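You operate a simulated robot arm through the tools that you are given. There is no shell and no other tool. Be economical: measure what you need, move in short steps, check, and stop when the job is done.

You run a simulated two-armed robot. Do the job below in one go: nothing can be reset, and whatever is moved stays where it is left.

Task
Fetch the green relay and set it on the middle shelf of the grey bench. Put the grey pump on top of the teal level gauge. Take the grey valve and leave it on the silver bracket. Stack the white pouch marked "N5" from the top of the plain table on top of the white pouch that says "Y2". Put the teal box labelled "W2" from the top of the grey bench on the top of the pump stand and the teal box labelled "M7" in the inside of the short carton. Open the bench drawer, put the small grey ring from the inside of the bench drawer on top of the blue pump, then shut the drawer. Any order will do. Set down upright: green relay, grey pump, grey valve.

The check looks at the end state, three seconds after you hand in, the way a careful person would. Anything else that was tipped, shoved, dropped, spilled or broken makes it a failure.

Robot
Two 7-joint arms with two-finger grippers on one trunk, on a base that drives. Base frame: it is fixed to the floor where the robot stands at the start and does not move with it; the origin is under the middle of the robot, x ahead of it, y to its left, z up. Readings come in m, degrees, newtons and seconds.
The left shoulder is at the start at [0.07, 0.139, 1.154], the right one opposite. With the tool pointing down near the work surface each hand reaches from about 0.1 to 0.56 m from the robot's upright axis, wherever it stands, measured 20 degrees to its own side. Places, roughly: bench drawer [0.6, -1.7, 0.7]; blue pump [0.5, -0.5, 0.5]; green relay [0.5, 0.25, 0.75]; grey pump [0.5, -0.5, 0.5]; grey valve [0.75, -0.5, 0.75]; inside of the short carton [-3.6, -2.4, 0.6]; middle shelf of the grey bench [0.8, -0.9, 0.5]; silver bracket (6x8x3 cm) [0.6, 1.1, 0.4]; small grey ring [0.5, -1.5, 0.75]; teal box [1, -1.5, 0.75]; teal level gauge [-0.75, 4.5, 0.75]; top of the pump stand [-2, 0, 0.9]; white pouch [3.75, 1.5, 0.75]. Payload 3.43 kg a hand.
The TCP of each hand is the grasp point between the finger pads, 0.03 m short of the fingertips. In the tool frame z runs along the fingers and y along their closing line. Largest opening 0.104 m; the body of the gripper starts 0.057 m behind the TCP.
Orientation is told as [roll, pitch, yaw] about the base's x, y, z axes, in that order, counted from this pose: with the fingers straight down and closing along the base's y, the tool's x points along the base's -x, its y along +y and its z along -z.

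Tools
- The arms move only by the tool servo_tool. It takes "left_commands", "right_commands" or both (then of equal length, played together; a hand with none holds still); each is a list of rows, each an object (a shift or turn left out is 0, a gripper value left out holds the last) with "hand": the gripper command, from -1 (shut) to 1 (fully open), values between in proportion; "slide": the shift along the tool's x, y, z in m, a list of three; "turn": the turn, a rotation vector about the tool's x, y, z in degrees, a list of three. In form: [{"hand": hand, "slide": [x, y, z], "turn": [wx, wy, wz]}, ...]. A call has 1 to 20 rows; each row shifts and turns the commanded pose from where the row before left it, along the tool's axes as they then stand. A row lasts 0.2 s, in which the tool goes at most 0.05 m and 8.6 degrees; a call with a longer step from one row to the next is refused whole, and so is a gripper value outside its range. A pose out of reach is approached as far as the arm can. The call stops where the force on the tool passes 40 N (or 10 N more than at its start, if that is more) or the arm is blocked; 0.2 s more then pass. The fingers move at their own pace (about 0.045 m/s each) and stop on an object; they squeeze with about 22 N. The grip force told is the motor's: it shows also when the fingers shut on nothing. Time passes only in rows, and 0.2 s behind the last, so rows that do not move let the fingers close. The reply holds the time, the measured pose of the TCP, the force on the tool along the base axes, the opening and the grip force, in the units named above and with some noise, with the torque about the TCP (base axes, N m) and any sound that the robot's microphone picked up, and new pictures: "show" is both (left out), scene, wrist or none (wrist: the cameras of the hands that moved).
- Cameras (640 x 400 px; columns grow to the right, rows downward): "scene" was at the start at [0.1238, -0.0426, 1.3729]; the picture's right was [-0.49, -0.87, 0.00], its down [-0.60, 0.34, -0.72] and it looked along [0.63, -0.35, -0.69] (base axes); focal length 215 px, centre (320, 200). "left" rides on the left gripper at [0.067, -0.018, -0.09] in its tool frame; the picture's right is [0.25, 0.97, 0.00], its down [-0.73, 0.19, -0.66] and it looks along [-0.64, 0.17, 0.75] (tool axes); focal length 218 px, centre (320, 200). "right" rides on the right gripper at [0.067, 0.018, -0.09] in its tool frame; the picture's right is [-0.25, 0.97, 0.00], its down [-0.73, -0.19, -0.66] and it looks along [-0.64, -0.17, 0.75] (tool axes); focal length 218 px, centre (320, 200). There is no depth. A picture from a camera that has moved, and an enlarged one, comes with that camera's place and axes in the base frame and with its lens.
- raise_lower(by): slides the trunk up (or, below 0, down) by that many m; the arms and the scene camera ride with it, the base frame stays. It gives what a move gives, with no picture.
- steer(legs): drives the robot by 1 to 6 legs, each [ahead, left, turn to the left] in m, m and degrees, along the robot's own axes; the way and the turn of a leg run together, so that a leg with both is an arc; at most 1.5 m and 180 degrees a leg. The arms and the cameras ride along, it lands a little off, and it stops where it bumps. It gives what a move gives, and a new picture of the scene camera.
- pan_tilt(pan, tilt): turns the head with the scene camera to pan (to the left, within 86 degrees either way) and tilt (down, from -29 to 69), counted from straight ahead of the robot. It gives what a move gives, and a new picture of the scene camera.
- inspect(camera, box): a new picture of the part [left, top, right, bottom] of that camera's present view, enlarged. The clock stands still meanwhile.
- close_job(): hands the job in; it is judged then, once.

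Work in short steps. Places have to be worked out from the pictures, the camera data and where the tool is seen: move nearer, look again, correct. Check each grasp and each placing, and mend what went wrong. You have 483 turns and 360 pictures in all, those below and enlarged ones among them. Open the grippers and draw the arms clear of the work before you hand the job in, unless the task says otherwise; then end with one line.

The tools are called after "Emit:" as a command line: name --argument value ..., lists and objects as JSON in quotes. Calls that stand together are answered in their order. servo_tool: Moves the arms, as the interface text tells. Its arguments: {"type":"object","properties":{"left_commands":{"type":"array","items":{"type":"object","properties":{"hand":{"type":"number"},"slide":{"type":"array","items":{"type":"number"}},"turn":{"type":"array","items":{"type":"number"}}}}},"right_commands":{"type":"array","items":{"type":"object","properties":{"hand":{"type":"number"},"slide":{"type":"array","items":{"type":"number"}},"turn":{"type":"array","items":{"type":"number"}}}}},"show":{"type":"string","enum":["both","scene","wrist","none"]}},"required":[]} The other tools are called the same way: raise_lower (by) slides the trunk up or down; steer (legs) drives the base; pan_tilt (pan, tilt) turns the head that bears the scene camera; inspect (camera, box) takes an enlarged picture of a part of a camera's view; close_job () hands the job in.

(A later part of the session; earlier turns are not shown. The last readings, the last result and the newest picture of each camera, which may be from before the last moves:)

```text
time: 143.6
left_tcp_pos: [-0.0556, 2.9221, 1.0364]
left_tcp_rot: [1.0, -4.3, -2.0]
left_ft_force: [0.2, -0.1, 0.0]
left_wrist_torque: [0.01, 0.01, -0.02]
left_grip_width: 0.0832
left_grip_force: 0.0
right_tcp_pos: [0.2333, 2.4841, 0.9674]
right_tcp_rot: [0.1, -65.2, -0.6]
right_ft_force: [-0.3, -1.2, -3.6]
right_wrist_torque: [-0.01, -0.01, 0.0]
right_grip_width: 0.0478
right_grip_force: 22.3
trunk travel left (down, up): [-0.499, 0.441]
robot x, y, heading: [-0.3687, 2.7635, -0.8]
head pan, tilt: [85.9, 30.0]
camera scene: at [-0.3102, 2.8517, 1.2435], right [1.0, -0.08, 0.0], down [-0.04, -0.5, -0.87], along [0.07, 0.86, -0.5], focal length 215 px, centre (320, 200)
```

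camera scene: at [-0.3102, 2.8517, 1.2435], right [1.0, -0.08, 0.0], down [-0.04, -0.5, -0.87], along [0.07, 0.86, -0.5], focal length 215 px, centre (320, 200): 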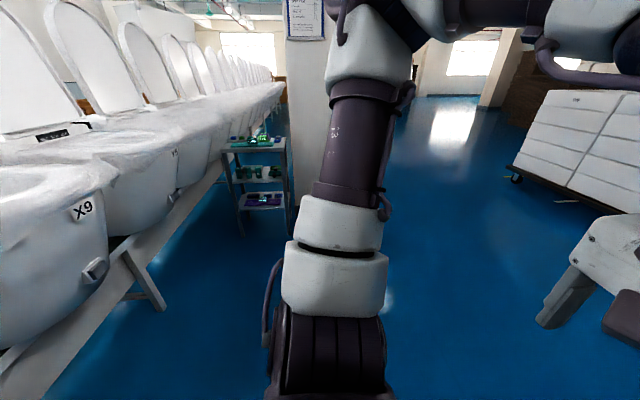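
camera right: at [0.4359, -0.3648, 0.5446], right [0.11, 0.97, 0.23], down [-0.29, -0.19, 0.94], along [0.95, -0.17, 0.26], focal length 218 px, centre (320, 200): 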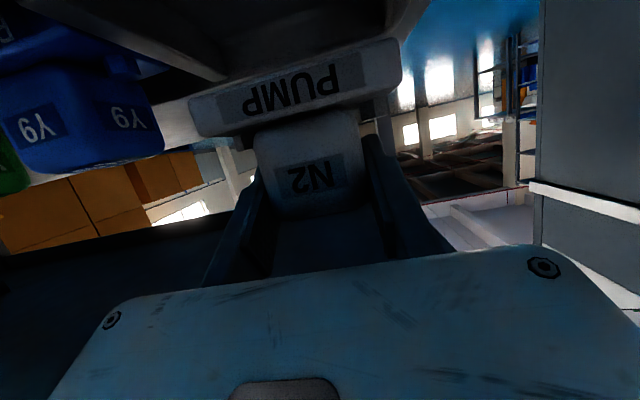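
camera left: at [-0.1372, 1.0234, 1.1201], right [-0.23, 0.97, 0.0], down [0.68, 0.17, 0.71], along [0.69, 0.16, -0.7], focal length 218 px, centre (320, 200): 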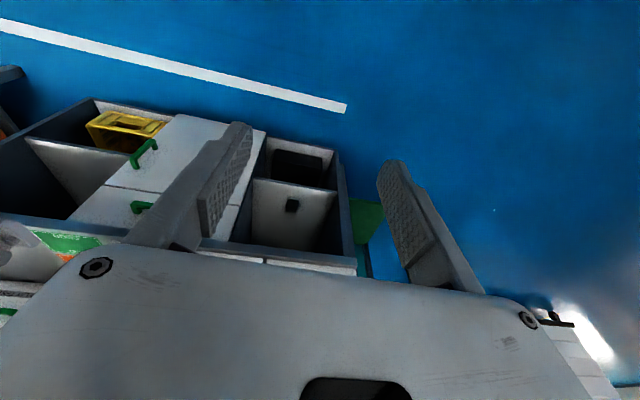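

The trolley with teal items is ahead at about y 4.3. Zoom.

Emit:
inspect --camera "scene" --box '[210, 100, 310, 240]'

```text
2.86 times, centred on (260, 170) of scene
camera zoom: at [-0.3102, 2.8517, 1.2435], right [1.0, -0.08, 0.0], down [-0.04, -0.5, -0.87], along [0.07, 0.86, -0.5], focal length 614 px, centre (491, 286)
```

zoom: 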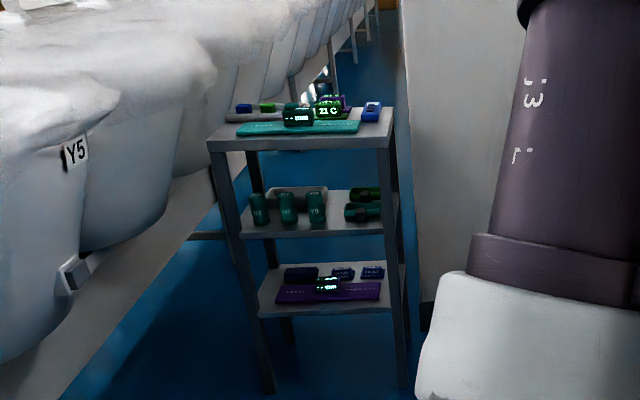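

The trolley stands at x -0.95…-0.46, front at y≈4.57, with a pillar to its right. I turn to face +y and approach.

Emit:
steer --legs '[[0, 0, 90.5], [0.95, 0.25, 0]]'

Emit:
pan_tilt --pan 0 --tilt 35

```text
time: 152.6
left_tcp_pos: [-0.7881, 4.0339, 1.0361]
left_tcp_rot: [1.0, -4.2, 88.9]
left_ft_force: [0.9, 0.2, -0.4]
left_wrist_torque: [-0.02, 0.02, 0.03]
left_grip_width: 0.0831
left_grip_force: 0.0
right_tcp_pos: [-0.3548, 4.3293, 0.9663]
right_tcp_rot: [0.1, -65.2, 90.2]
right_ft_force: [0.9, -0.6, -4.0]
right_wrist_torque: [-0.03, -0.01, 0.01]
right_grip_width: 0.0477
right_grip_force: 22.1
trunk travel left (down, up): [-0.499, 0.441]
robot x, y, heading: [-0.6251, 3.7252, 90.2]
head pan, tilt: [85.9, 30.0]
camera scene: at [-0.7147, 3.7777, 1.2435], right [0.07, 1.0, 0.0], down [0.5, -0.03, -0.87], along [-0.86, 0.06, -0.5], focal length 215 px, centre (320, 200)
```

scene: 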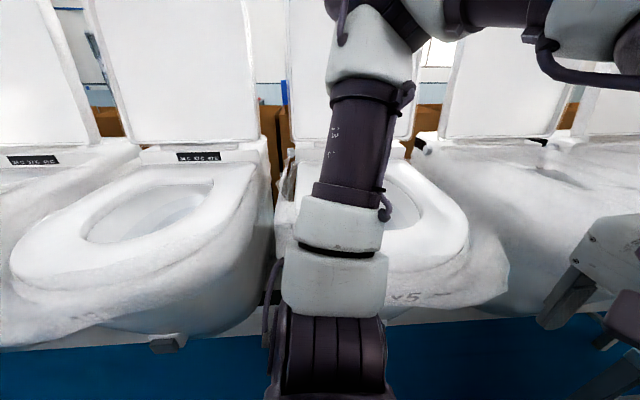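

```text
time: 154.2
left_tcp_pos: [-0.788, 4.0345, 1.0363]
left_tcp_rot: [1.0, -4.3, 89.0]
left_ft_force: [-0.5, -0.6, 0.5]
left_wrist_torque: [-0.01, 0.0, 0.0]
left_grip_width: 0.0836
left_grip_force: 0.1
right_tcp_pos: [-0.3547, 4.328, 0.9682]
right_tcp_rot: [0.1, -65.2, 90.2]
right_ft_force: [0.1, -0.1, -4.7]
right_wrist_torque: [-0.03, 0.01, 0.01]
right_grip_width: 0.0479
right_grip_force: 21.9
trunk travel left (down, up): [-0.499, 0.441]
robot x, y, heading: [-0.6241, 3.7234, 90.5]
head pan, tilt: [0.0, 35.0]
camera scene: at [-0.6249, 3.8597, 1.2356], right [1.0, 0.01, 0.0], down [0.0, -0.57, -0.82], along [0.0, 0.82, -0.57], focal length 215 px, centre (320, 200)
```

scene: 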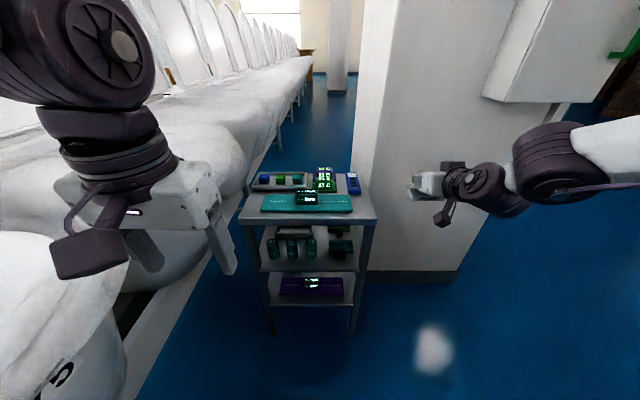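

Zoom on the trolley top.

Emit:
inspect --camera "scene" --box '[225, 160, 385, 260]'

```text
4.00 times, centred on (305, 210) of scene
camera zoom: at [-0.6249, 3.8597, 1.2356], right [1.0, 0.01, 0.0], down [0.0, -0.57, -0.82], along [0.0, 0.82, -0.57], focal length 860 px, centre (380, 160)
```

zoom: 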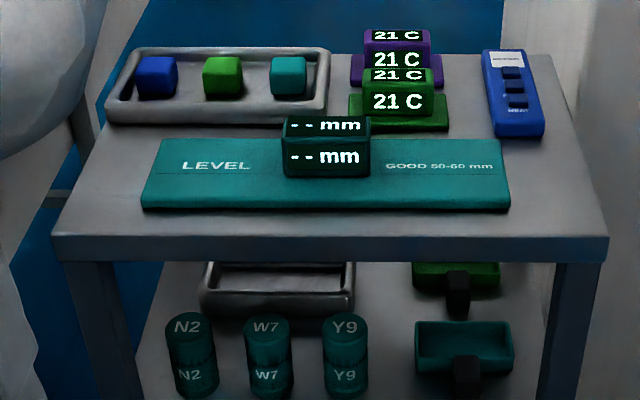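

The teal level gauge is the flat plate with a display; I'll place the pump on its right half, around [-0.57, 4.50]. I bring the right hand across with the arm and look.

Emit:
servo_tool --right_commands '[{"slide": [0, 0.043, 0]}, {"slide": [0, 0.043, 0]}, {"slide": [0, 0.043, 0]}, {"slide": [0, 0.043, 0]}, {"slide": [0, 0.043, 0]}]' --show "both"

```text
time: 155.4
left_tcp_pos: [-0.7881, 4.0355, 1.0357]
left_tcp_rot: [0.9, -4.2, 88.9]
left_ft_force: [-0.1, 0.8, 0.6]
left_wrist_torque: [-0.01, 0.0, 0.0]
left_grip_width: 0.083
left_grip_force: 0.0
right_tcp_pos: [-0.4748, 4.3453, 0.9691]
right_tcp_rot: [0.1, -65.0, 90.3]
right_ft_force: [0.6, -0.4, -3.4]
right_wrist_torque: [-0.01, 0.03, -0.01]
right_grip_width: 0.0474
right_grip_force: 21.8
right hand out of reach, approached as far as the arm can: row 2, 3, 4, 5
trunk travel left (down, up): [-0.499, 0.441]
robot x, y, heading: [-0.6301, 3.721, 90.1]
head pan, tilt: [0.0, 35.0]
camera scene: at [-0.6249, 3.8598, 1.2356], right [1.0, 0.0, 0.0], down [0.0, -0.57, -0.82], along [0.0, 0.82, -0.57], focal length 215 px, centre (320, 200)
camera right: at [-0.4924, 4.2365, 0.947], right [-0.97, 0.1, 0.23], down [0.19, -0.29, 0.94], along [0.16, 0.95, 0.26], focal length 218 px, centre (320, 200)
```

scene: 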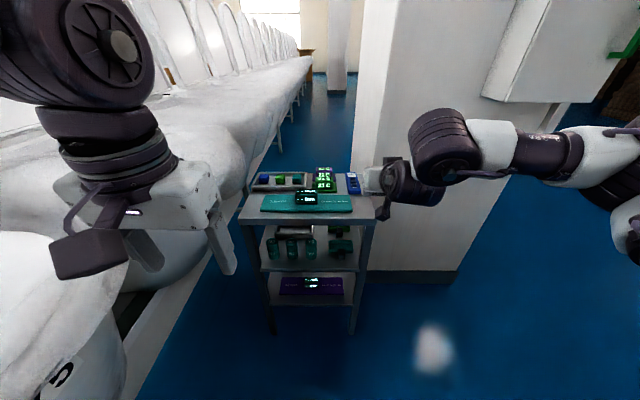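
right: 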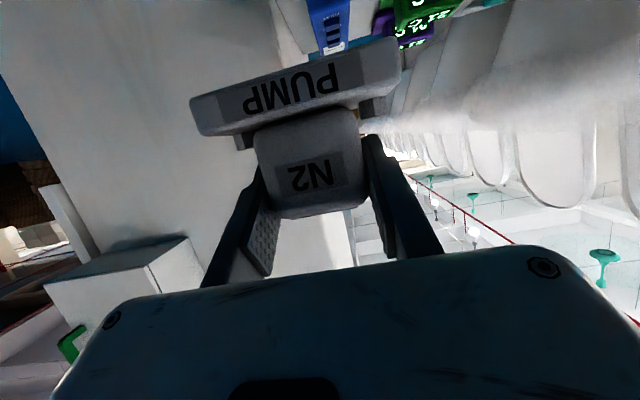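

I drive left 9.5 cm to bring the pump over the right half of the plate.

Emit:
steer --legs '[[0, 0.095, 0]]'

Emit:
inspect --camera "scene" --box '[240, 140, 420, 260]'

```text
time: 156.5
left_tcp_pos: [-0.8823, 4.0349, 1.0355]
left_tcp_rot: [0.8, -4.1, 88.7]
left_ft_force: [-0.5, 0.3, -0.4]
left_wrist_torque: [-0.01, -0.01, -0.02]
left_grip_width: 0.0831
left_grip_force: 0.0
right_tcp_pos: [-0.5681, 4.3465, 0.9707]
right_tcp_rot: [0.0, -65.2, 90.1]
right_ft_force: [-0.5, 0.1, -2.8]
right_wrist_torque: [-0.01, -0.01, 0.0]
right_grip_width: 0.0479
right_grip_force: 22.3
trunk travel left (down, up): [-0.499, 0.441]
robot x, y, heading: [-0.7223, 3.72, 90.1]
head pan, tilt: [0.0, 35.0]
camera scene: at [-0.7191, 3.8595, 1.2356], right [1.0, 0.0, 0.0], down [0.0, -0.57, -0.82], along [0.0, 0.82, -0.57], focal length 215 px, centre (320, 200)
```

scene: 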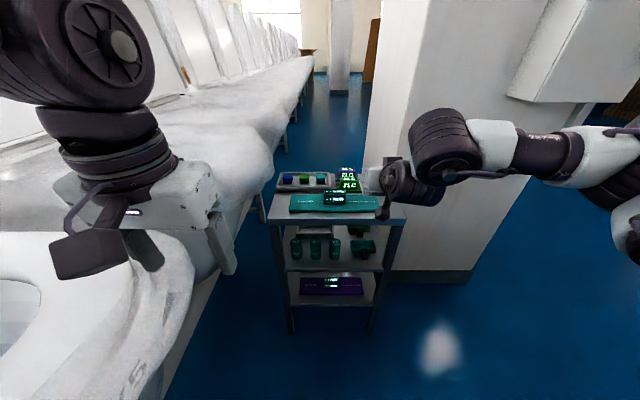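

```text
3.33 times, centred on (330, 200) of scene
camera zoom: at [-0.7191, 3.8595, 1.2356], right [1.0, 0.0, 0.0], down [0.0, -0.57, -0.82], along [0.0, 0.82, -0.57], focal length 716 px, centre (287, 200)
```

zoom: 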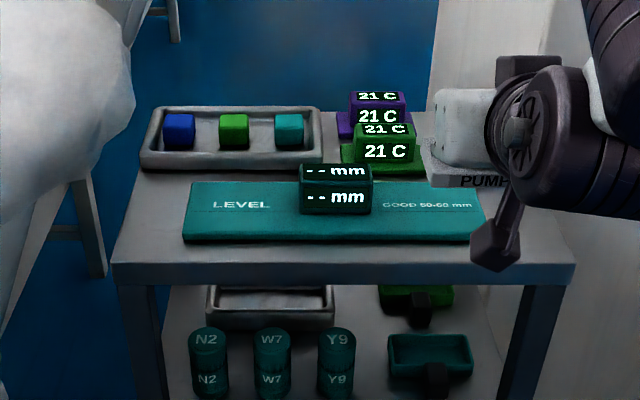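

Plate estimated: top z≈0.79, y 4.44–4.525, right half x -0.632…-0.515. I drive ahead 0.125 and then look down with the wrist view while lowering.

Emit:
steer --legs '[[0.125, 0.005, 0]]'

Emit:
servo_tool --right_commands '[{"slide": [0.036, 0, 0.017]}, {"slide": [0.036, 0, 0.017]}]' --show "both"

```text
time: 157.8
left_tcp_pos: [-0.8905, 4.092, 1.0423]
left_tcp_rot: [1.9, -4.7, 93.6]
left_ft_force: [-0.3, -0.4, 0.7]
left_wrist_torque: [0.01, -0.01, -0.02]
left_grip_width: 0.0832
left_grip_force: 0.0
right_tcp_pos: [-0.6079, 4.4271, 0.974]
right_tcp_rot: [1.8, -65.3, 93.7]
right_ft_force: [0.4, 0.4, -3.6]
right_wrist_torque: [-0.01, -0.02, 0.0]
right_grip_width: 0.048
right_grip_force: 22.0
trunk travel left (down, up): [-0.499, 0.441]
robot x, y, heading: [-0.7159, 3.7979, 95.0]
head pan, tilt: [0.0, 35.0]
stopped in leg 1: the robot was blocked; the commanded pose is now the measured one
camera scene: at [-0.7101, 3.929, 1.238], right [1.0, 0.09, -0.02], down [0.04, -0.57, -0.82], along [-0.08, 0.82, -0.57], focal length 215 px, centre (320, 200)
```

scene: 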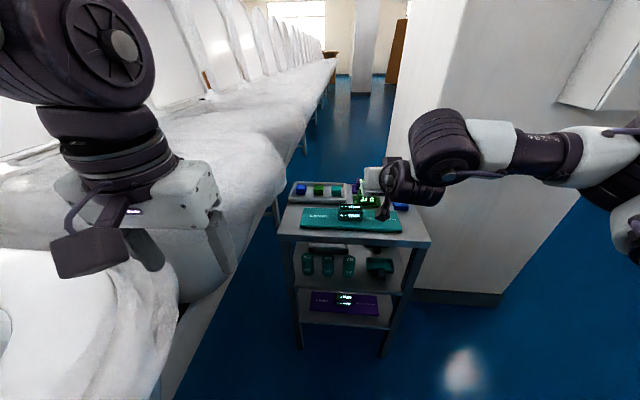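

```text
time: 158.4
left_tcp_pos: [-0.8899, 4.0901, 1.0419]
left_tcp_rot: [1.9, -4.9, 93.6]
left_ft_force: [0.3, -0.6, -0.7]
left_wrist_torque: [0.01, -0.01, 0.0]
left_grip_width: 0.0832
left_grip_force: 0.1
right_tcp_pos: [-0.5995, 4.4298, 0.9055]
right_tcp_rot: [2.6, -65.8, 93.1]
right_ft_force: [-0.3, 0.6, -3.3]
right_wrist_torque: [-0.04, -0.01, -0.01]
right_grip_width: 0.0477
right_grip_force: 22.0
right hand out of reach, approached as far as the arm can: row 1, 2
trunk travel left (down, up): [-0.499, 0.441]
robot x, y, heading: [-0.7198, 3.7979, 95.1]
head pan, tilt: [0.0, 35.0]
camera scene: at [-0.7101, 3.9272, 1.2368], right [1.0, 0.09, -0.02], down [0.04, -0.57, -0.82], along [-0.08, 0.82, -0.57], focal length 215 px, centre (320, 200)
camera right: at [-0.6076, 4.319, 0.8821], right [-0.97, 0.01, 0.25], down [0.24, -0.28, 0.93], along [0.08, 0.96, 0.27], focal length 218 px, centre (320, 200)
```

scene: 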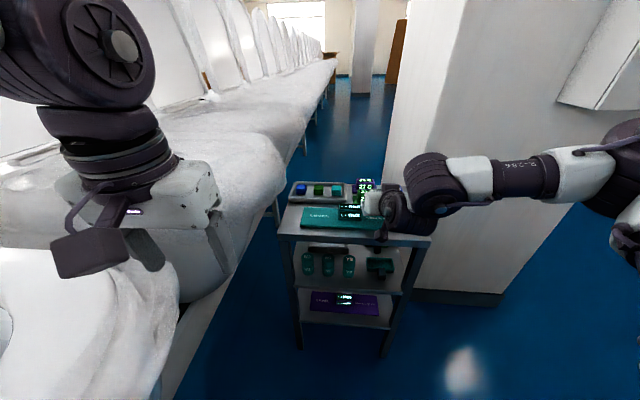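
right: 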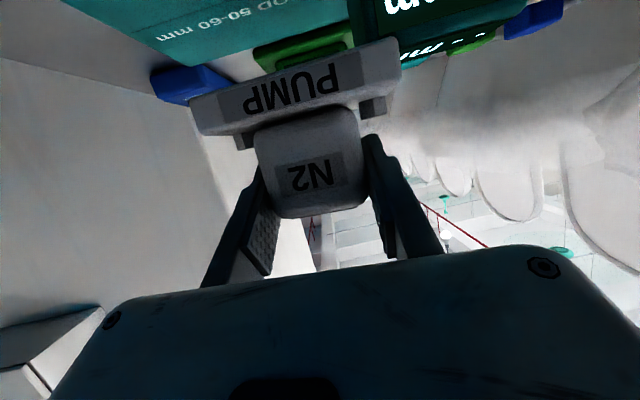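

The robot was blocked and twisted ~5° — probably the left hand met a toilet bowl. I back off and to the right, straighten, then raise and pull in the left hand.

Emit:
steer --legs '[[-0.1, -0.05, 0], [0, 0, -5]]'

Emit:
pan_tilt --pan 60 --tilt 40

```text
time: 160.1
left_tcp_pos: [-0.8232, 4.0204, 1.0362]
left_tcp_rot: [1.0, -4.3, 88.6]
left_ft_force: [0.4, -0.2, -0.4]
left_wrist_torque: [0.02, -0.01, -0.01]
left_grip_width: 0.0832
left_grip_force: 0.1
right_tcp_pos: [-0.5001, 4.3307, 0.9025]
right_tcp_rot: [0.2, -65.2, 90.3]
right_ft_force: [-0.1, -0.8, -4.5]
right_wrist_torque: [-0.06, 0.02, -0.01]
right_grip_width: 0.0478
right_grip_force: 22.0
trunk travel left (down, up): [-0.499, 0.441]
robot x, y, heading: [-0.6638, 3.7094, 90.4]
head pan, tilt: [0.0, 35.0]
camera scene: at [-0.6606, 3.8441, 1.2356], right [1.0, 0.0, 0.0], down [0.0, -0.57, -0.82], along [0.0, 0.82, -0.57], focal length 215 px, centre (320, 200)
```

scene: 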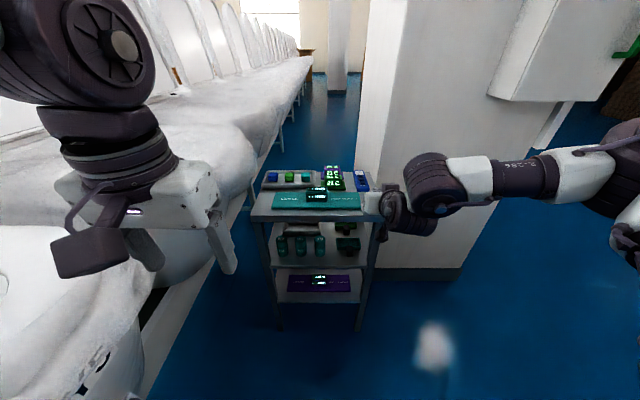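

```text
time: 161.4
left_tcp_pos: [-0.8233, 4.0205, 1.0358]
left_tcp_rot: [1.0, -4.3, 88.7]
left_ft_force: [-0.5, 0.0, -0.2]
left_wrist_torque: [-0.02, 0.01, 0.02]
left_grip_width: 0.0832
left_grip_force: 0.0
right_tcp_pos: [-0.5008, 4.3303, 0.902]
right_tcp_rot: [0.1, -65.2, 90.3]
right_ft_force: [0.0, 0.6, -3.0]
right_wrist_torque: [-0.04, -0.04, 0.02]
right_grip_width: 0.0474
right_grip_force: 22.2
trunk travel left (down, up): [-0.499, 0.441]
robot x, y, heading: [-0.6638, 3.7042, 89.9]
head pan, tilt: [60.0, 40.0]
camera scene: at [-0.7347, 3.7986, 1.2281], right [0.5, 0.87, 0.0], down [0.56, -0.32, -0.77], along [-0.66, 0.38, -0.64], focal length 215 px, centre (320, 200)
```

scene: 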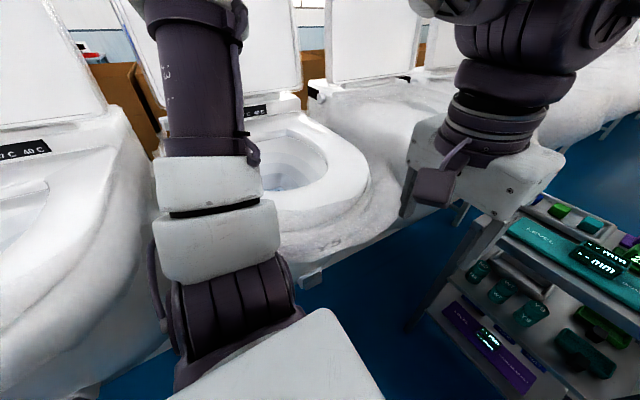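

Level again. The left shoulder link is near the bowl, so I keep x≈-0.64 and instead turn 10° left, then advance straight in +y.

Emit:
steer --legs '[[0, -0.02, 0], [0, 0, 10]]'

Emit:
steer --legs '[[0.08, -0.014, 0]]'

```text
time: 162.9
left_tcp_pos: [-0.8548, 3.989, 1.0363]
left_tcp_rot: [1.0, -4.3, 98.5]
left_ft_force: [0.6, 0.4, -0.5]
left_wrist_torque: [0.01, 0.02, -0.01]
left_grip_width: 0.0833
left_grip_force: 0.1
right_tcp_pos: [-0.5913, 4.3499, 0.9024]
right_tcp_rot: [0.1, -65.2, 100.3]
right_ft_force: [0.3, 0.1, -3.1]
right_wrist_torque: [-0.04, 0.02, 0.04]
right_grip_width: 0.0479
right_grip_force: 22.4
trunk travel left (down, up): [-0.499, 0.441]
robot x, y, heading: [-0.6438, 3.7029, 100.0]
head pan, tilt: [60.0, 40.0]
camera scene: at [-0.7294, 3.7844, 1.2281], right [0.34, 0.94, 0.0], down [0.6, -0.22, -0.77], along [-0.72, 0.26, -0.64], focal length 215 px, centre (320, 200)
```

scene: 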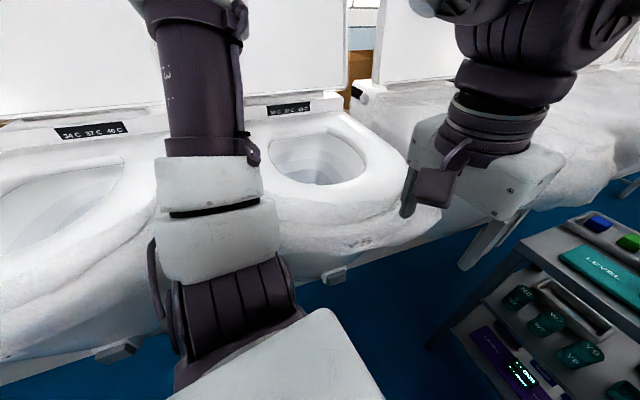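

```text
time: 163.9
left_tcp_pos: [-0.8565, 4.0697, 1.0363]
left_tcp_rot: [0.9, -4.2, 98.6]
left_ft_force: [0.9, 0.0, 0.7]
left_wrist_torque: [-0.02, -0.03, 0.01]
left_grip_width: 0.0834
left_grip_force: 0.1
right_tcp_pos: [-0.5924, 4.4303, 0.9021]
right_tcp_rot: [0.1, -65.2, 100.4]
right_ft_force: [-0.1, 0.4, -3.9]
right_wrist_torque: [-0.02, 0.02, -0.02]
right_grip_width: 0.0477
right_grip_force: 21.8
trunk travel left (down, up): [-0.499, 0.441]
robot x, y, heading: [-0.6396, 3.7878, 100.1]
head pan, tilt: [60.0, 40.0]
camera scene: at [-0.7301, 3.8655, 1.2281], right [0.34, 0.94, 0.0], down [0.6, -0.22, -0.77], along [-0.72, 0.26, -0.64], focal length 215 px, centre (320, 200)
```

scene: 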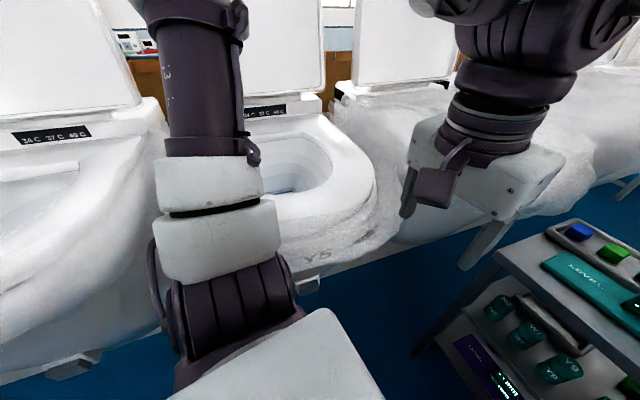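

Unblocked. Now look at the trolley from here with scene and wrist cameras.

Emit:
pan_tilt --pan -8 --tilt 45

Emit:
inspect --camera "scene" --box '[240, 110, 440, 250]'

Emit:
inspect --camera "right" --box '[0, 0, 640, 400]'

```text
time: 165.3
left_tcp_pos: [-0.8563, 4.0695, 1.0358]
left_tcp_rot: [1.0, -4.3, 98.7]
left_ft_force: [-0.6, 0.5, -0.1]
left_wrist_torque: [-0.01, -0.01, 0.0]
left_grip_width: 0.0832
left_grip_force: 0.1
right_tcp_pos: [-0.5929, 4.43, 0.9021]
right_tcp_rot: [0.2, -65.2, 100.4]
right_ft_force: [-0.5, 0.0, -3.4]
right_wrist_torque: [-0.05, -0.01, -0.01]
right_grip_width: 0.0478
right_grip_force: 21.7
trunk travel left (down, up): [-0.499, 0.441]
robot x, y, heading: [-0.6431, 3.7882, 100.2]
head pan, tilt: [-8.0, 45.0]
camera scene: at [-0.6531, 3.9171, 1.2208], right [1.0, 0.04, 0.0], down [0.03, -0.71, -0.71], along [-0.03, 0.71, -0.71], focal length 215 px, centre (320, 200)
```

scene: 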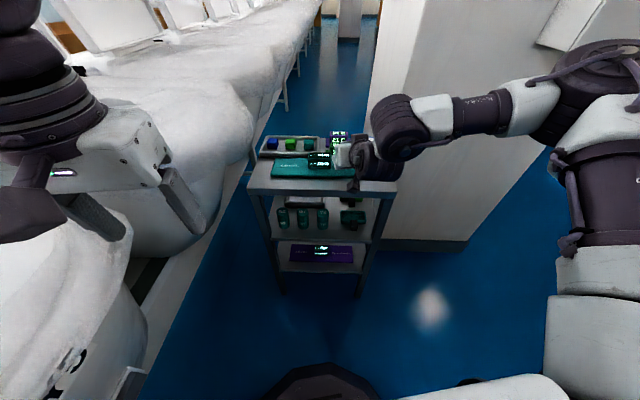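

```text
2.86 times, centred on (340, 180) of scene
camera zoom: at [-0.6531, 3.9171, 1.2208], right [1.0, 0.04, 0.0], down [0.03, -0.71, -0.71], along [-0.03, 0.71, -0.71], focal length 614 px, centre (263, 257)
```

zoom: 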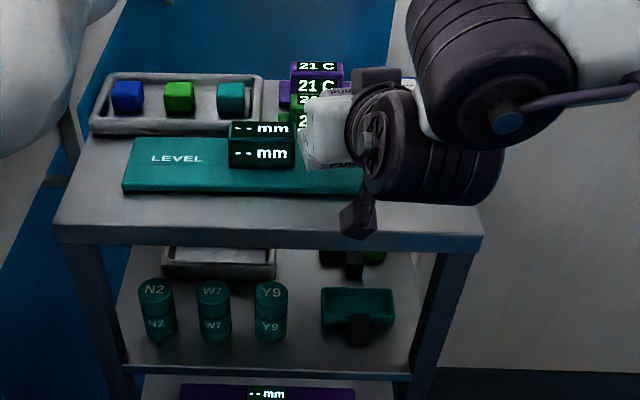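

```text
1.00 times, centred on (320, 200) of right (not enlarged: the box is as wide or as high as the picture)
camera zoom: at [-0.5902, 4.3198, 0.8795], right [-0.97, -0.07, 0.23], down [0.24, -0.25, 0.94], along [-0.01, 0.97, 0.26], focal length 218 px, centre (320, 200)
```

zoom: 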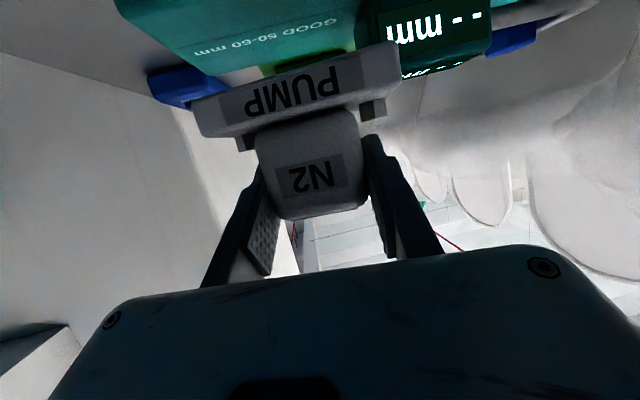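

Pump must shift about 2.5 cm right and 4.8 cm forward; I move and un-yaw it by 9°.

Emit:
servo_tool --right_commands '[{"slide": [-0.009, -0.0165, 0.0194]}, {"slide": [-0.009, -0.0165, 0.0194]}, {"turn": [4.2, 0, 1.9]}, {"turn": [4.2, 0, 1.9]}]' --show "both"

```text
time: 166.3
left_tcp_pos: [-0.8545, 4.0688, 1.0363]
left_tcp_rot: [1.0, -4.3, 98.7]
left_ft_force: [0.1, -0.2, 0.1]
left_wrist_torque: [-0.03, 0.04, 0.01]
left_grip_width: 0.0832
left_grip_force: 0.0
right_tcp_pos: [-0.5527, 4.4793, 0.9039]
right_tcp_rot: [0.2, -65.1, 91.1]
right_ft_force: [-0.6, -0.2, -3.2]
right_wrist_torque: [-0.05, 0.0, -0.02]
right_grip_width: 0.0477
right_grip_force: 22.1
right hand out of reach, approached as far as the arm can: row 4
trunk travel left (down, up): [-0.499, 0.441]
robot x, y, heading: [-0.6473, 3.7876, 100.0]
head pan, tilt: [-8.0, 45.0]
camera scene: at [-0.6517, 3.9174, 1.2208], right [1.0, 0.04, 0.0], down [0.03, -0.71, -0.71], along [-0.03, 0.71, -0.71], focal length 215 px, centre (320, 200)
camera right: at [-0.5684, 4.3694, 0.8826], right [-0.97, 0.08, 0.23], down [0.2, -0.28, 0.94], along [0.14, 0.96, 0.26], focal length 218 px, centre (320, 200)
```

scene: 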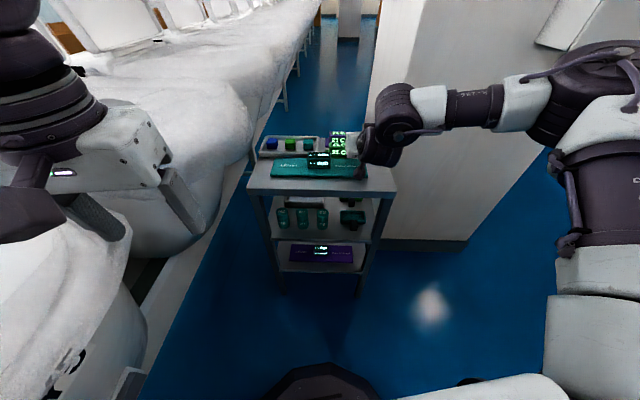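
right: 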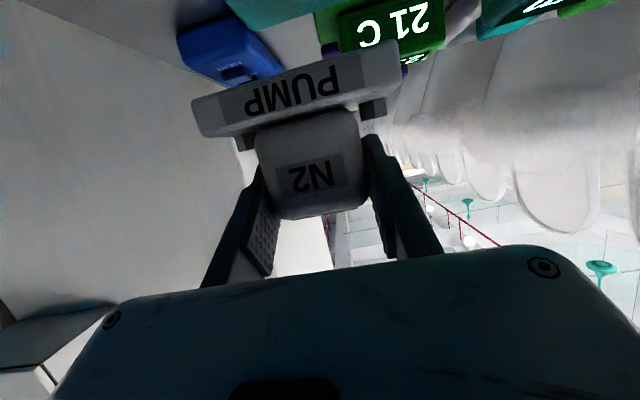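

I correct 2 cm left and 1 cm forward, then lower 5 cm and look.

Emit:
servo_tool --right_commands '[{"slide": [-0.0042, 0.02, 0.0091]}, {"slide": [0.0227, 0, 0.0105]}, {"slide": [0.018, 0, 0.0084]}]' --show "both"

Emit:
inspect --camera "scene" --box '[240, 110, 440, 250]'

```text
time: 167.1
left_tcp_pos: [-0.8564, 4.0695, 1.0359]
left_tcp_rot: [0.9, -4.3, 98.5]
left_ft_force: [-0.3, 0.5, 0.2]
left_wrist_torque: [0.02, -0.01, -0.02]
left_grip_width: 0.0835
left_grip_force: 0.0
right_tcp_pos: [-0.5417, 4.4857, 0.8706]
right_tcp_rot: [0.1, -65.2, 91.3]
right_ft_force: [0.6, 1.6, -1.5]
right_wrist_torque: [0.08, -0.08, 0.04]
right_grip_width: 0.0478
right_grip_force: 22.0
right hand out of reach, approached as far as the arm can: row 1, 2, 3
trunk travel left (down, up): [-0.499, 0.441]
robot x, y, heading: [-0.642, 3.7882, 99.8]
head pan, tilt: [-8.0, 45.0]
camera scene: at [-0.6531, 3.9168, 1.2209], right [1.0, 0.04, 0.0], down [0.03, -0.71, -0.71], along [-0.03, 0.71, -0.71], focal length 215 px, centre (320, 200)
camera right: at [-0.5577, 4.3765, 0.8477], right [-0.97, 0.08, 0.23], down [0.2, -0.29, 0.94], along [0.14, 0.95, 0.26], focal length 218 px, centre (320, 200)
```

scene: 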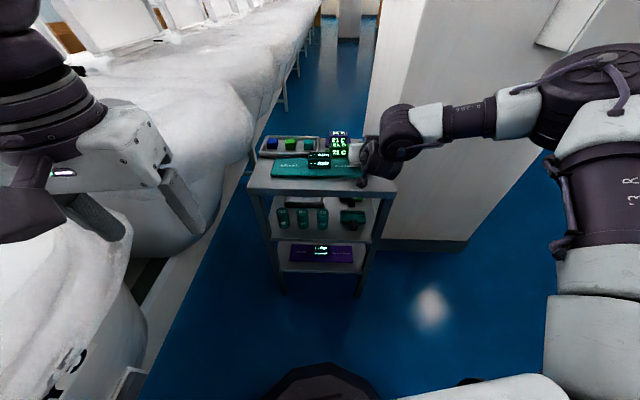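
right: 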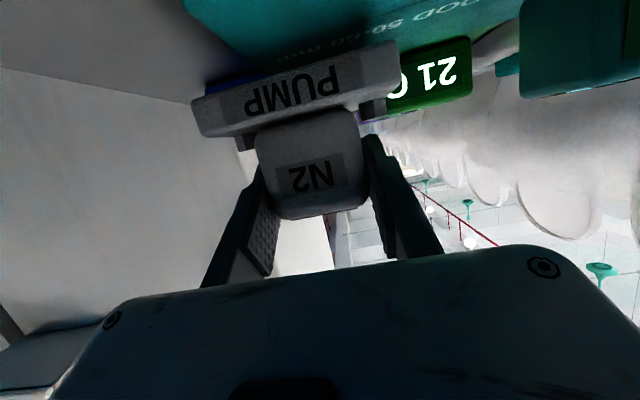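

```text
2.86 times, centred on (340, 180) of scene
camera zoom: at [-0.6531, 3.9168, 1.2209], right [1.0, 0.04, 0.0], down [0.03, -0.71, -0.71], along [-0.03, 0.71, -0.71], focal length 614 px, centre (263, 257)
```

zoom: 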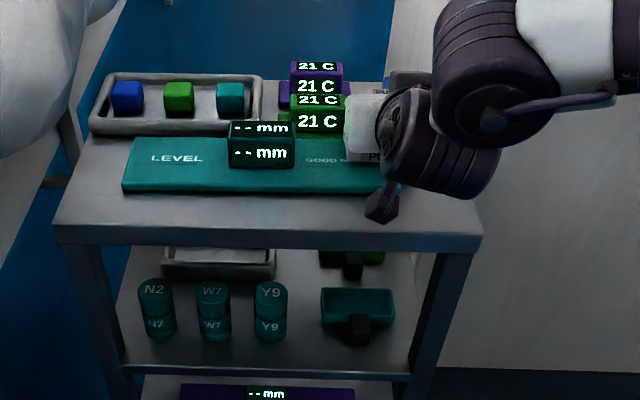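

The reach limit pushed the hand right. I raise 1.5 cm and turn the base 3.2° left to bring it over the plate.

Emit:
servo_tool --right_commands '[{"slide": [-0.014, 0, -0.0063]}]' --show "none"

Emit:
steer --legs '[[0, 0, 3.2]]'

Emit:
inspect --camera "scene" --box '[240, 110, 440, 250]'

Emit:
servo_tool --right_commands '[{}]' --show "wrist"

```text
time: 167.5
left_tcp_pos: [-0.8564, 4.067, 1.0367]
left_tcp_rot: [0.9, -4.3, 98.6]
left_ft_force: [0.8, -0.4, -0.4]
left_wrist_torque: [-0.01, 0.01, -0.03]
left_grip_width: 0.0832
left_grip_force: 0.0
right_tcp_pos: [-0.5429, 4.4849, 0.8864]
right_tcp_rot: [-0.2, -65.1, 91.4]
right_ft_force: [-0.4, 0.0, -4.0]
right_wrist_torque: [-0.04, 0.02, 0.04]
right_grip_width: 0.0477
right_grip_force: 22.0
trunk travel left (down, up): [-0.499, 0.441]
robot x, y, heading: [-0.6391, 3.7891, 100.0]
head pan, tilt: [-8.0, 45.0]
```

```text
time: 168.3
left_tcp_pos: [-0.8701, 4.0564, 1.0372]
left_tcp_rot: [0.9, -4.3, 101.8]
left_ft_force: [0.1, -0.7, -0.2]
left_wrist_torque: [0.0, 0.01, 0.01]
left_grip_width: 0.0832
left_grip_force: 0.1
right_tcp_pos: [-0.5812, 4.4911, 0.8865]
right_tcp_rot: [-0.1, -65.1, 94.5]
right_ft_force: [-0.1, -0.4, -3.3]
right_wrist_torque: [0.01, -0.04, -0.02]
right_grip_width: 0.0481
right_grip_force: 21.9
trunk travel left (down, up): [-0.499, 0.441]
robot x, y, heading: [-0.6428, 3.7897, 103.3]
head pan, tilt: [-8.0, 45.0]
camera scene: at [-0.6599, 3.9166, 1.2208], right [1.0, 0.09, 0.0], down [0.06, -0.7, -0.71], along [-0.07, 0.7, -0.71], focal length 215 px, centre (320, 200)
```

scene: 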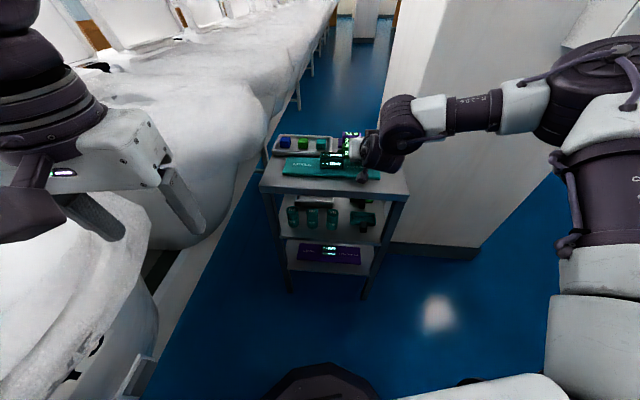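

```text
2.86 times, centred on (340, 180) of scene
camera zoom: at [-0.6599, 3.9166, 1.2208], right [1.0, 0.09, 0.0], down [0.06, -0.7, -0.71], along [-0.07, 0.7, -0.71], focal length 614 px, centre (263, 257)
```

zoom: 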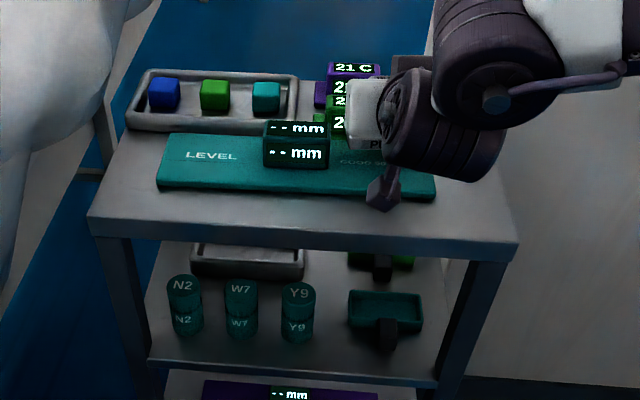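

```text
time: 168.7
left_tcp_pos: [-0.8714, 4.0552, 1.0372]
left_tcp_rot: [0.9, -4.3, 101.7]
left_ft_force: [-0.5, 0.8, -0.3]
left_wrist_torque: [0.05, 0.02, 0.0]
left_grip_width: 0.0833
left_grip_force: 0.1
right_tcp_pos: [-0.581, 4.4914, 0.8857]
right_tcp_rot: [-0.1, -65.0, 94.5]
right_ft_force: [0.0, 0.4, -3.4]
right_wrist_torque: [-0.01, -0.02, 0.01]
right_grip_width: 0.0478
right_grip_force: 21.6
trunk travel left (down, up): [-0.499, 0.441]
robot x, y, heading: [-0.6435, 3.79, 103.0]
head pan, tilt: [-8.0, 45.0]
camera right: at [-0.5905, 4.3799, 0.8628], right [-0.97, 0.03, 0.23], down [0.21, -0.27, 0.94], along [0.09, 0.96, 0.26], focal length 218 px, centre (320, 200)
```

right: 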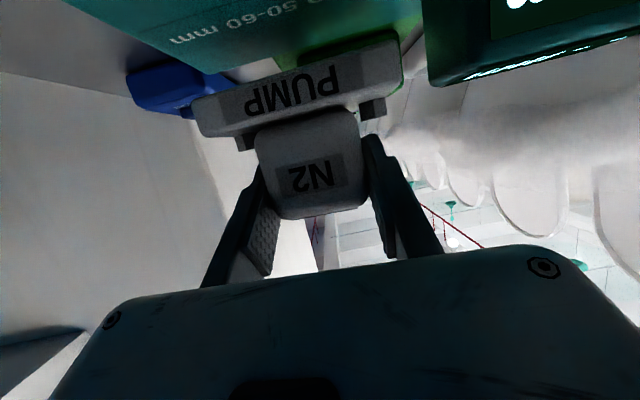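

The estimate is consistent: plate top ≈0.80, pump over the right half. I shift 5 mm right and lower until contact.

Emit:
servo_tool --right_commands '[{"slide": [0.009, -0.005, 0.0042]}, {"slide": [0.009, 0, 0.0042]}]' --show "wrist"

Emit:
inspect --camera "scene" --box '[290, 110, 410, 200]'

```text
time: 169.3
left_tcp_pos: [-0.8705, 4.0576, 1.0355]
left_tcp_rot: [1.0, -4.3, 101.8]
left_ft_force: [1.6, 0.1, -0.3]
left_wrist_torque: [0.01, 0.04, -0.02]
left_grip_width: 0.0832
left_grip_force: 0.0
right_tcp_pos: [-0.5764, 4.4915, 0.8665]
right_tcp_rot: [-0.2, -65.1, 94.6]
right_ft_force: [-0.1, 0.0, -3.8]
right_wrist_torque: [-0.04, -0.01, -0.02]
right_grip_width: 0.0479
right_grip_force: 22.2
trunk travel left (down, up): [-0.499, 0.441]
robot x, y, heading: [-0.6425, 3.7891, 103.1]
head pan, tilt: [-8.0, 45.0]
camera right: at [-0.585, 4.3809, 0.8432], right [-0.97, 0.03, 0.23], down [0.21, -0.27, 0.94], along [0.09, 0.96, 0.26], focal length 218 px, centre (320, 200)
```

right: 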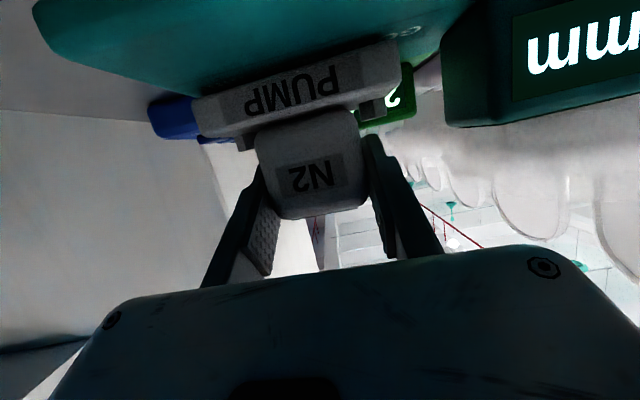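

```text
4.44 times, centred on (350, 155) of scene
camera zoom: at [-0.6604, 3.9166, 1.2208], right [1.0, 0.09, 0.0], down [0.07, -0.7, -0.71], along [-0.06, 0.7, -0.71], focal length 955 px, centre (187, 400)
```

zoom: 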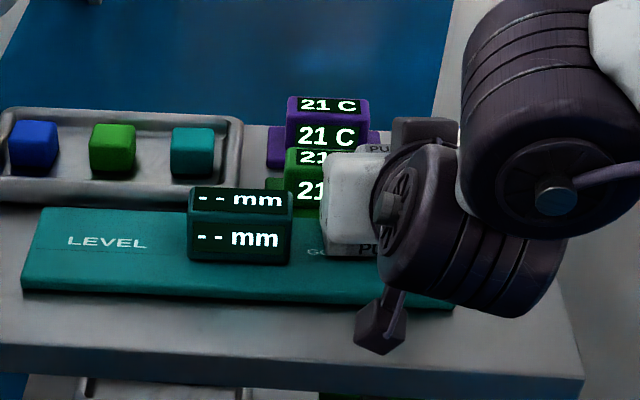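

Plate's right edge is x≈-0.51 and it extends back beyond 4.53; the pump sits within. I lower in small steps.

Emit:
servo_tool --right_commands '[{"slide": [0.0045, 0, 0.0021]}, {"slide": [0.0027, 0, 0.0013]}, {"slide": [0.0018, 0, 0.0008]}]' --show "none"

Emit:
servo_tool --right_commands '[{"slide": [0.0018, 0, 0.0008]}, {"slide": [0.0018, 0, 0.0008]}]' --show "wrist"

```text
time: 170.1
left_tcp_pos: [-0.871, 4.0551, 1.0363]
left_tcp_rot: [0.9, -4.4, 101.9]
left_ft_force: [-0.1, -1.1, 0.3]
left_wrist_torque: [0.03, -0.02, 0.01]
left_grip_width: 0.0835
left_grip_force: 0.1
right_tcp_pos: [-0.5747, 4.4895, 0.8607]
right_tcp_rot: [0.3, -65.6, 94.2]
right_ft_force: [0.8, 3.8, 15.2]
right_wrist_torque: [0.24, -0.39, 0.26]
right_grip_width: 0.048
right_grip_force: 22.6
trunk travel left (down, up): [-0.499, 0.441]
robot x, y, heading: [-0.6435, 3.787, 103.4]
head pan, tilt: [-8.0, 45.0]
```

```text
time: 170.7
left_tcp_pos: [-0.8715, 4.054, 1.0361]
left_tcp_rot: [0.8, -4.4, 101.8]
left_ft_force: [-0.4, -0.4, 0.4]
left_wrist_torque: [-0.01, 0.02, 0.0]
left_grip_width: 0.0834
left_grip_force: 0.1
right_tcp_pos: [-0.5752, 4.4883, 0.8577]
right_tcp_rot: [0.2, -65.4, 94.5]
right_ft_force: [-3.2, 1.0, 16.9]
right_wrist_torque: [0.13, 0.0, 0.04]
right_grip_width: 0.0477
right_grip_force: 21.9
trunk travel left (down, up): [-0.499, 0.441]
robot x, y, heading: [-0.6428, 3.7845, 103.3]
head pan, tilt: [-8.0, 45.0]
camera right: at [-0.5844, 4.3784, 0.833], right [-0.97, 0.03, 0.23], down [0.21, -0.28, 0.94], along [0.09, 0.96, 0.26], focal length 218 px, centre (320, 200)
```

right: 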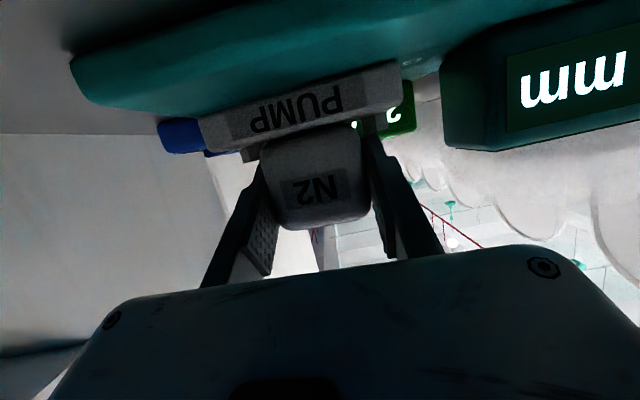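

The pump rests on the plate (17 N). I relieve 1 mm and open.

Emit:
servo_tool --right_commands '[{"slide": [-0.0018, 0, -0.0008]}, {"hand": -0.05}, {"hand": 0.3}, {}, {}, {}]' --show "wrist"

Emit:
inspect --camera "scene" --box '[290, 110, 410, 200]'

```text
time: 172.1
left_tcp_pos: [-0.8705, 4.0554, 1.0352]
left_tcp_rot: [0.9, -4.3, 101.9]
left_ft_force: [-0.3, 0.2, 1.0]
left_wrist_torque: [0.0, 0.04, -0.02]
left_grip_width: 0.0832
left_grip_force: 0.1
right_tcp_pos: [-0.5737, 4.49, 0.8552]
right_tcp_rot: [0.0, -65.2, 94.4]
right_ft_force: [0.4, -0.8, 0.6]
right_wrist_torque: [0.02, 0.0, -0.02]
right_grip_width: 0.068
right_grip_force: 0.0
trunk travel left (down, up): [-0.499, 0.441]
robot x, y, heading: [-0.6416, 3.7895, 103.4]
head pan, tilt: [-8.0, 45.0]
camera right: at [-0.5837, 4.3795, 0.8327], right [-0.97, 0.03, 0.23], down [0.21, -0.27, 0.94], along [0.09, 0.96, 0.26], focal length 218 px, centre (320, 200)
```

right: 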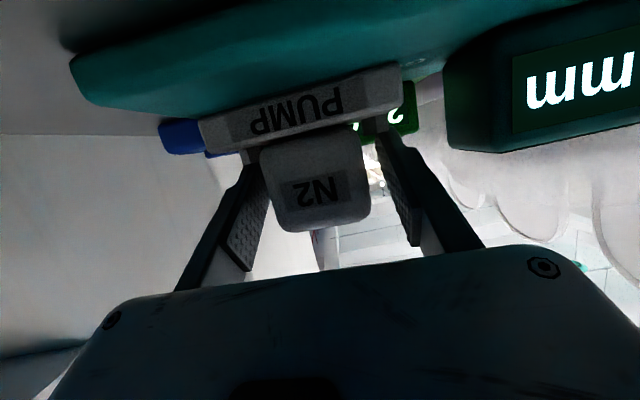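

```text
4.44 times, centred on (350, 155) of scene
camera zoom: at [-0.6602, 3.9159, 1.2209], right [1.0, 0.09, 0.0], down [0.07, -0.7, -0.71], along [-0.07, 0.7, -0.71], focal length 955 px, centre (187, 400)
```

zoom: 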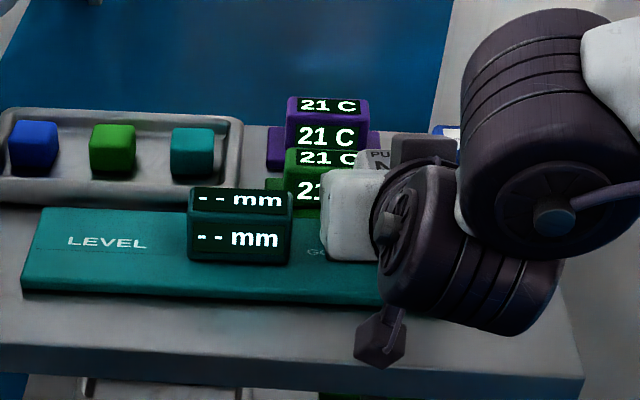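

The pump stands free. I retract along the tool axis and check.

Emit:
servo_tool --right_commands '[{"slide": [0, 0, -0.03]}, {"slide": [0, 0, -0.04]}, {"slide": [-0.03, 0, -0.03]}, {"slide": [-0.03, 0, -0.03]}]' --show "none"

Emit:
steer --legs '[[-0.25, 0, 0]]'

Emit:
inspect --camera "scene" --box '[260, 90, 420, 190]'

```text
time: 173.1
left_tcp_pos: [-0.8697, 4.0551, 1.0358]
left_tcp_rot: [0.9, -4.4, 101.8]
left_ft_force: [-0.3, -0.8, 0.0]
left_wrist_torque: [0.06, 0.02, 0.01]
left_grip_width: 0.0833
left_grip_force: 0.0
right_tcp_pos: [-0.5514, 4.4502, 0.9264]
right_tcp_rot: [-0.1, -65.1, 94.7]
right_ft_force: [-0.1, 0.3, 0.1]
right_wrist_torque: [-0.02, 0.01, -0.01]
right_grip_width: 0.0677
right_grip_force: 0.0
right hand out of reach, approached as far as the arm can: row 1, 2, 3, 4
trunk travel left (down, up): [-0.499, 0.441]
robot x, y, heading: [-0.6439, 3.7897, 103.0]
head pan, tilt: [-8.0, 45.0]
```

```text
time: 175.0
left_tcp_pos: [-0.8126, 3.8107, 1.0355]
left_tcp_rot: [0.8, -4.3, 101.7]
left_ft_force: [0.1, -0.3, -0.1]
left_wrist_torque: [0.01, 0.03, 0.0]
left_grip_width: 0.0833
left_grip_force: 0.1
right_tcp_pos: [-0.4938, 4.2058, 0.9248]
right_tcp_rot: [0.0, -65.1, 94.6]
right_ft_force: [-0.4, 0.0, -0.7]
right_wrist_torque: [0.0, -0.03, 0.02]
right_grip_width: 0.0677
right_grip_force: 0.1
trunk travel left (down, up): [-0.499, 0.441]
robot x, y, heading: [-0.5874, 3.5436, 103.1]
head pan, tilt: [-8.0, 45.0]
camera scene: at [-0.6022, 3.6702, 1.2209], right [1.0, 0.09, 0.0], down [0.06, -0.7, -0.71], along [-0.06, 0.7, -0.71], focal length 215 px, centre (320, 200)
```

scene: 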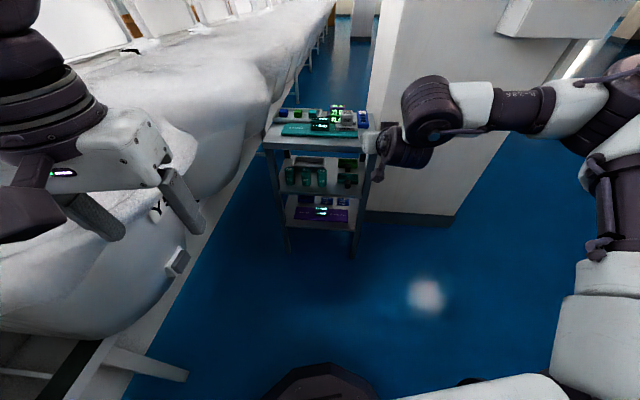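

```text
4.00 times, centred on (340, 140) of scene
camera zoom: at [-0.6022, 3.6702, 1.2209], right [1.0, 0.09, 0.0], down [0.06, -0.7, -0.71], along [-0.06, 0.7, -0.71], focal length 860 px, centre (240, 440)
```

zoom: 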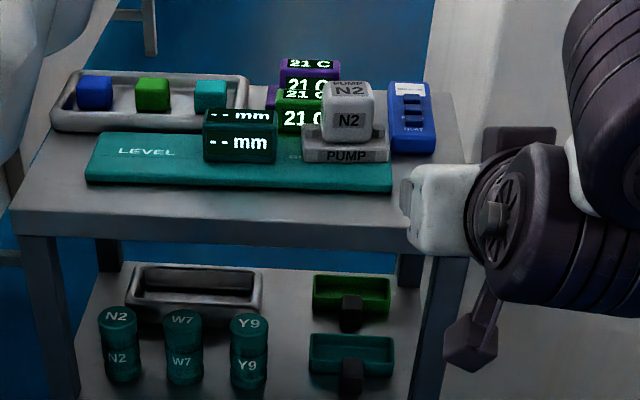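

The grey pump stands upright on the teal gauge. Next the pouches to the east: I move away from the toilets and turn to face +x.

Emit:
steer --legs '[[-0.3, -0.6, 0], [0, 0, -103]]'

Emit:
pan_tilt --pan -15 --tilt 15

```text
time: 182.9
left_tcp_pos: [0.3784, 3.5583, 1.0354]
left_tcp_rot: [0.9, -4.3, 0.4]
left_ft_force: [-0.1, -0.1, 0.2]
left_wrist_torque: [0.01, 0.03, 0.02]
left_grip_width: 0.0831
left_grip_force: 0.0
right_tcp_pos: [0.7029, 3.1673, 0.9258]
right_tcp_rot: [-0.1, -65.0, -6.7]
right_ft_force: [0.0, 0.3, -0.5]
right_wrist_torque: [0.05, -0.01, 0.02]
right_grip_width: 0.0674
right_grip_force: 0.0
trunk travel left (down, up): [-0.499, 0.441]
robot x, y, heading: [0.0709, 3.3877, 1.9]
head pan, tilt: [-8.0, 45.0]
camera scene: at [0.2027, 3.3773, 1.2209], right [-0.11, -0.99, 0.0], down [-0.7, 0.08, -0.71], along [0.7, -0.08, -0.71], focal length 215 px, centre (320, 200)
```

scene: 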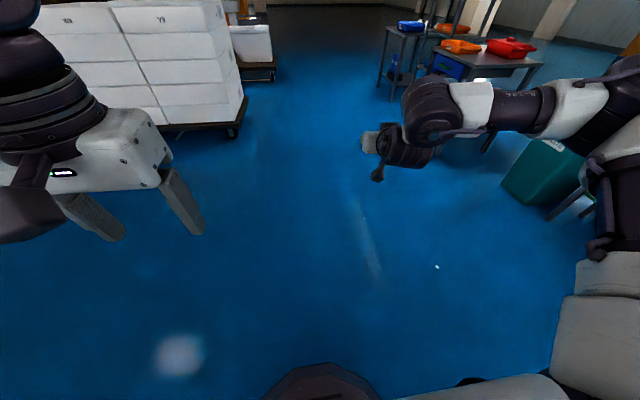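

```text
time: 183.9
left_tcp_pos: [0.3787, 3.5583, 1.0364]
left_tcp_rot: [0.9, -4.3, 0.4]
left_ft_force: [-0.9, -0.1, 0.5]
left_wrist_torque: [-0.01, 0.03, -0.01]
left_grip_width: 0.0831
left_grip_force: 0.1
right_tcp_pos: [0.7024, 3.1664, 0.9253]
right_tcp_rot: [-0.1, -65.2, -6.6]
right_ft_force: [-0.6, -0.9, 0.4]
right_wrist_torque: [-0.02, 0.0, 0.01]
right_grip_width: 0.0674
right_grip_force: 0.0
trunk travel left (down, up): [-0.499, 0.441]
robot x, y, heading: [0.0641, 3.3864, 2.0]
head pan, tilt: [-15.0, 15.0]
camera scene: at [0.2129, 3.3648, 1.2676], right [-0.23, -0.97, 0.0], down [-0.25, 0.06, -0.97], along [0.94, -0.22, -0.26], focal length 215 px, centre (320, 200)
```

scene: 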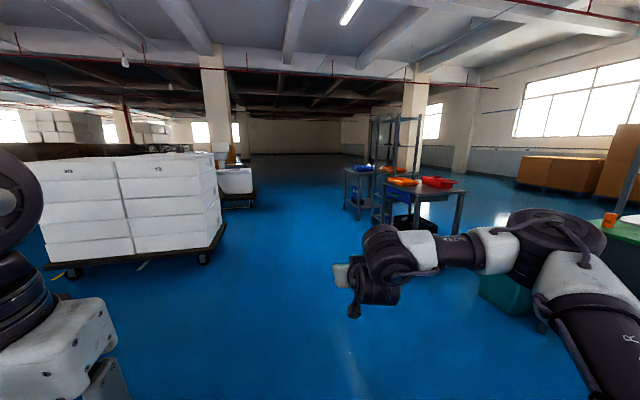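

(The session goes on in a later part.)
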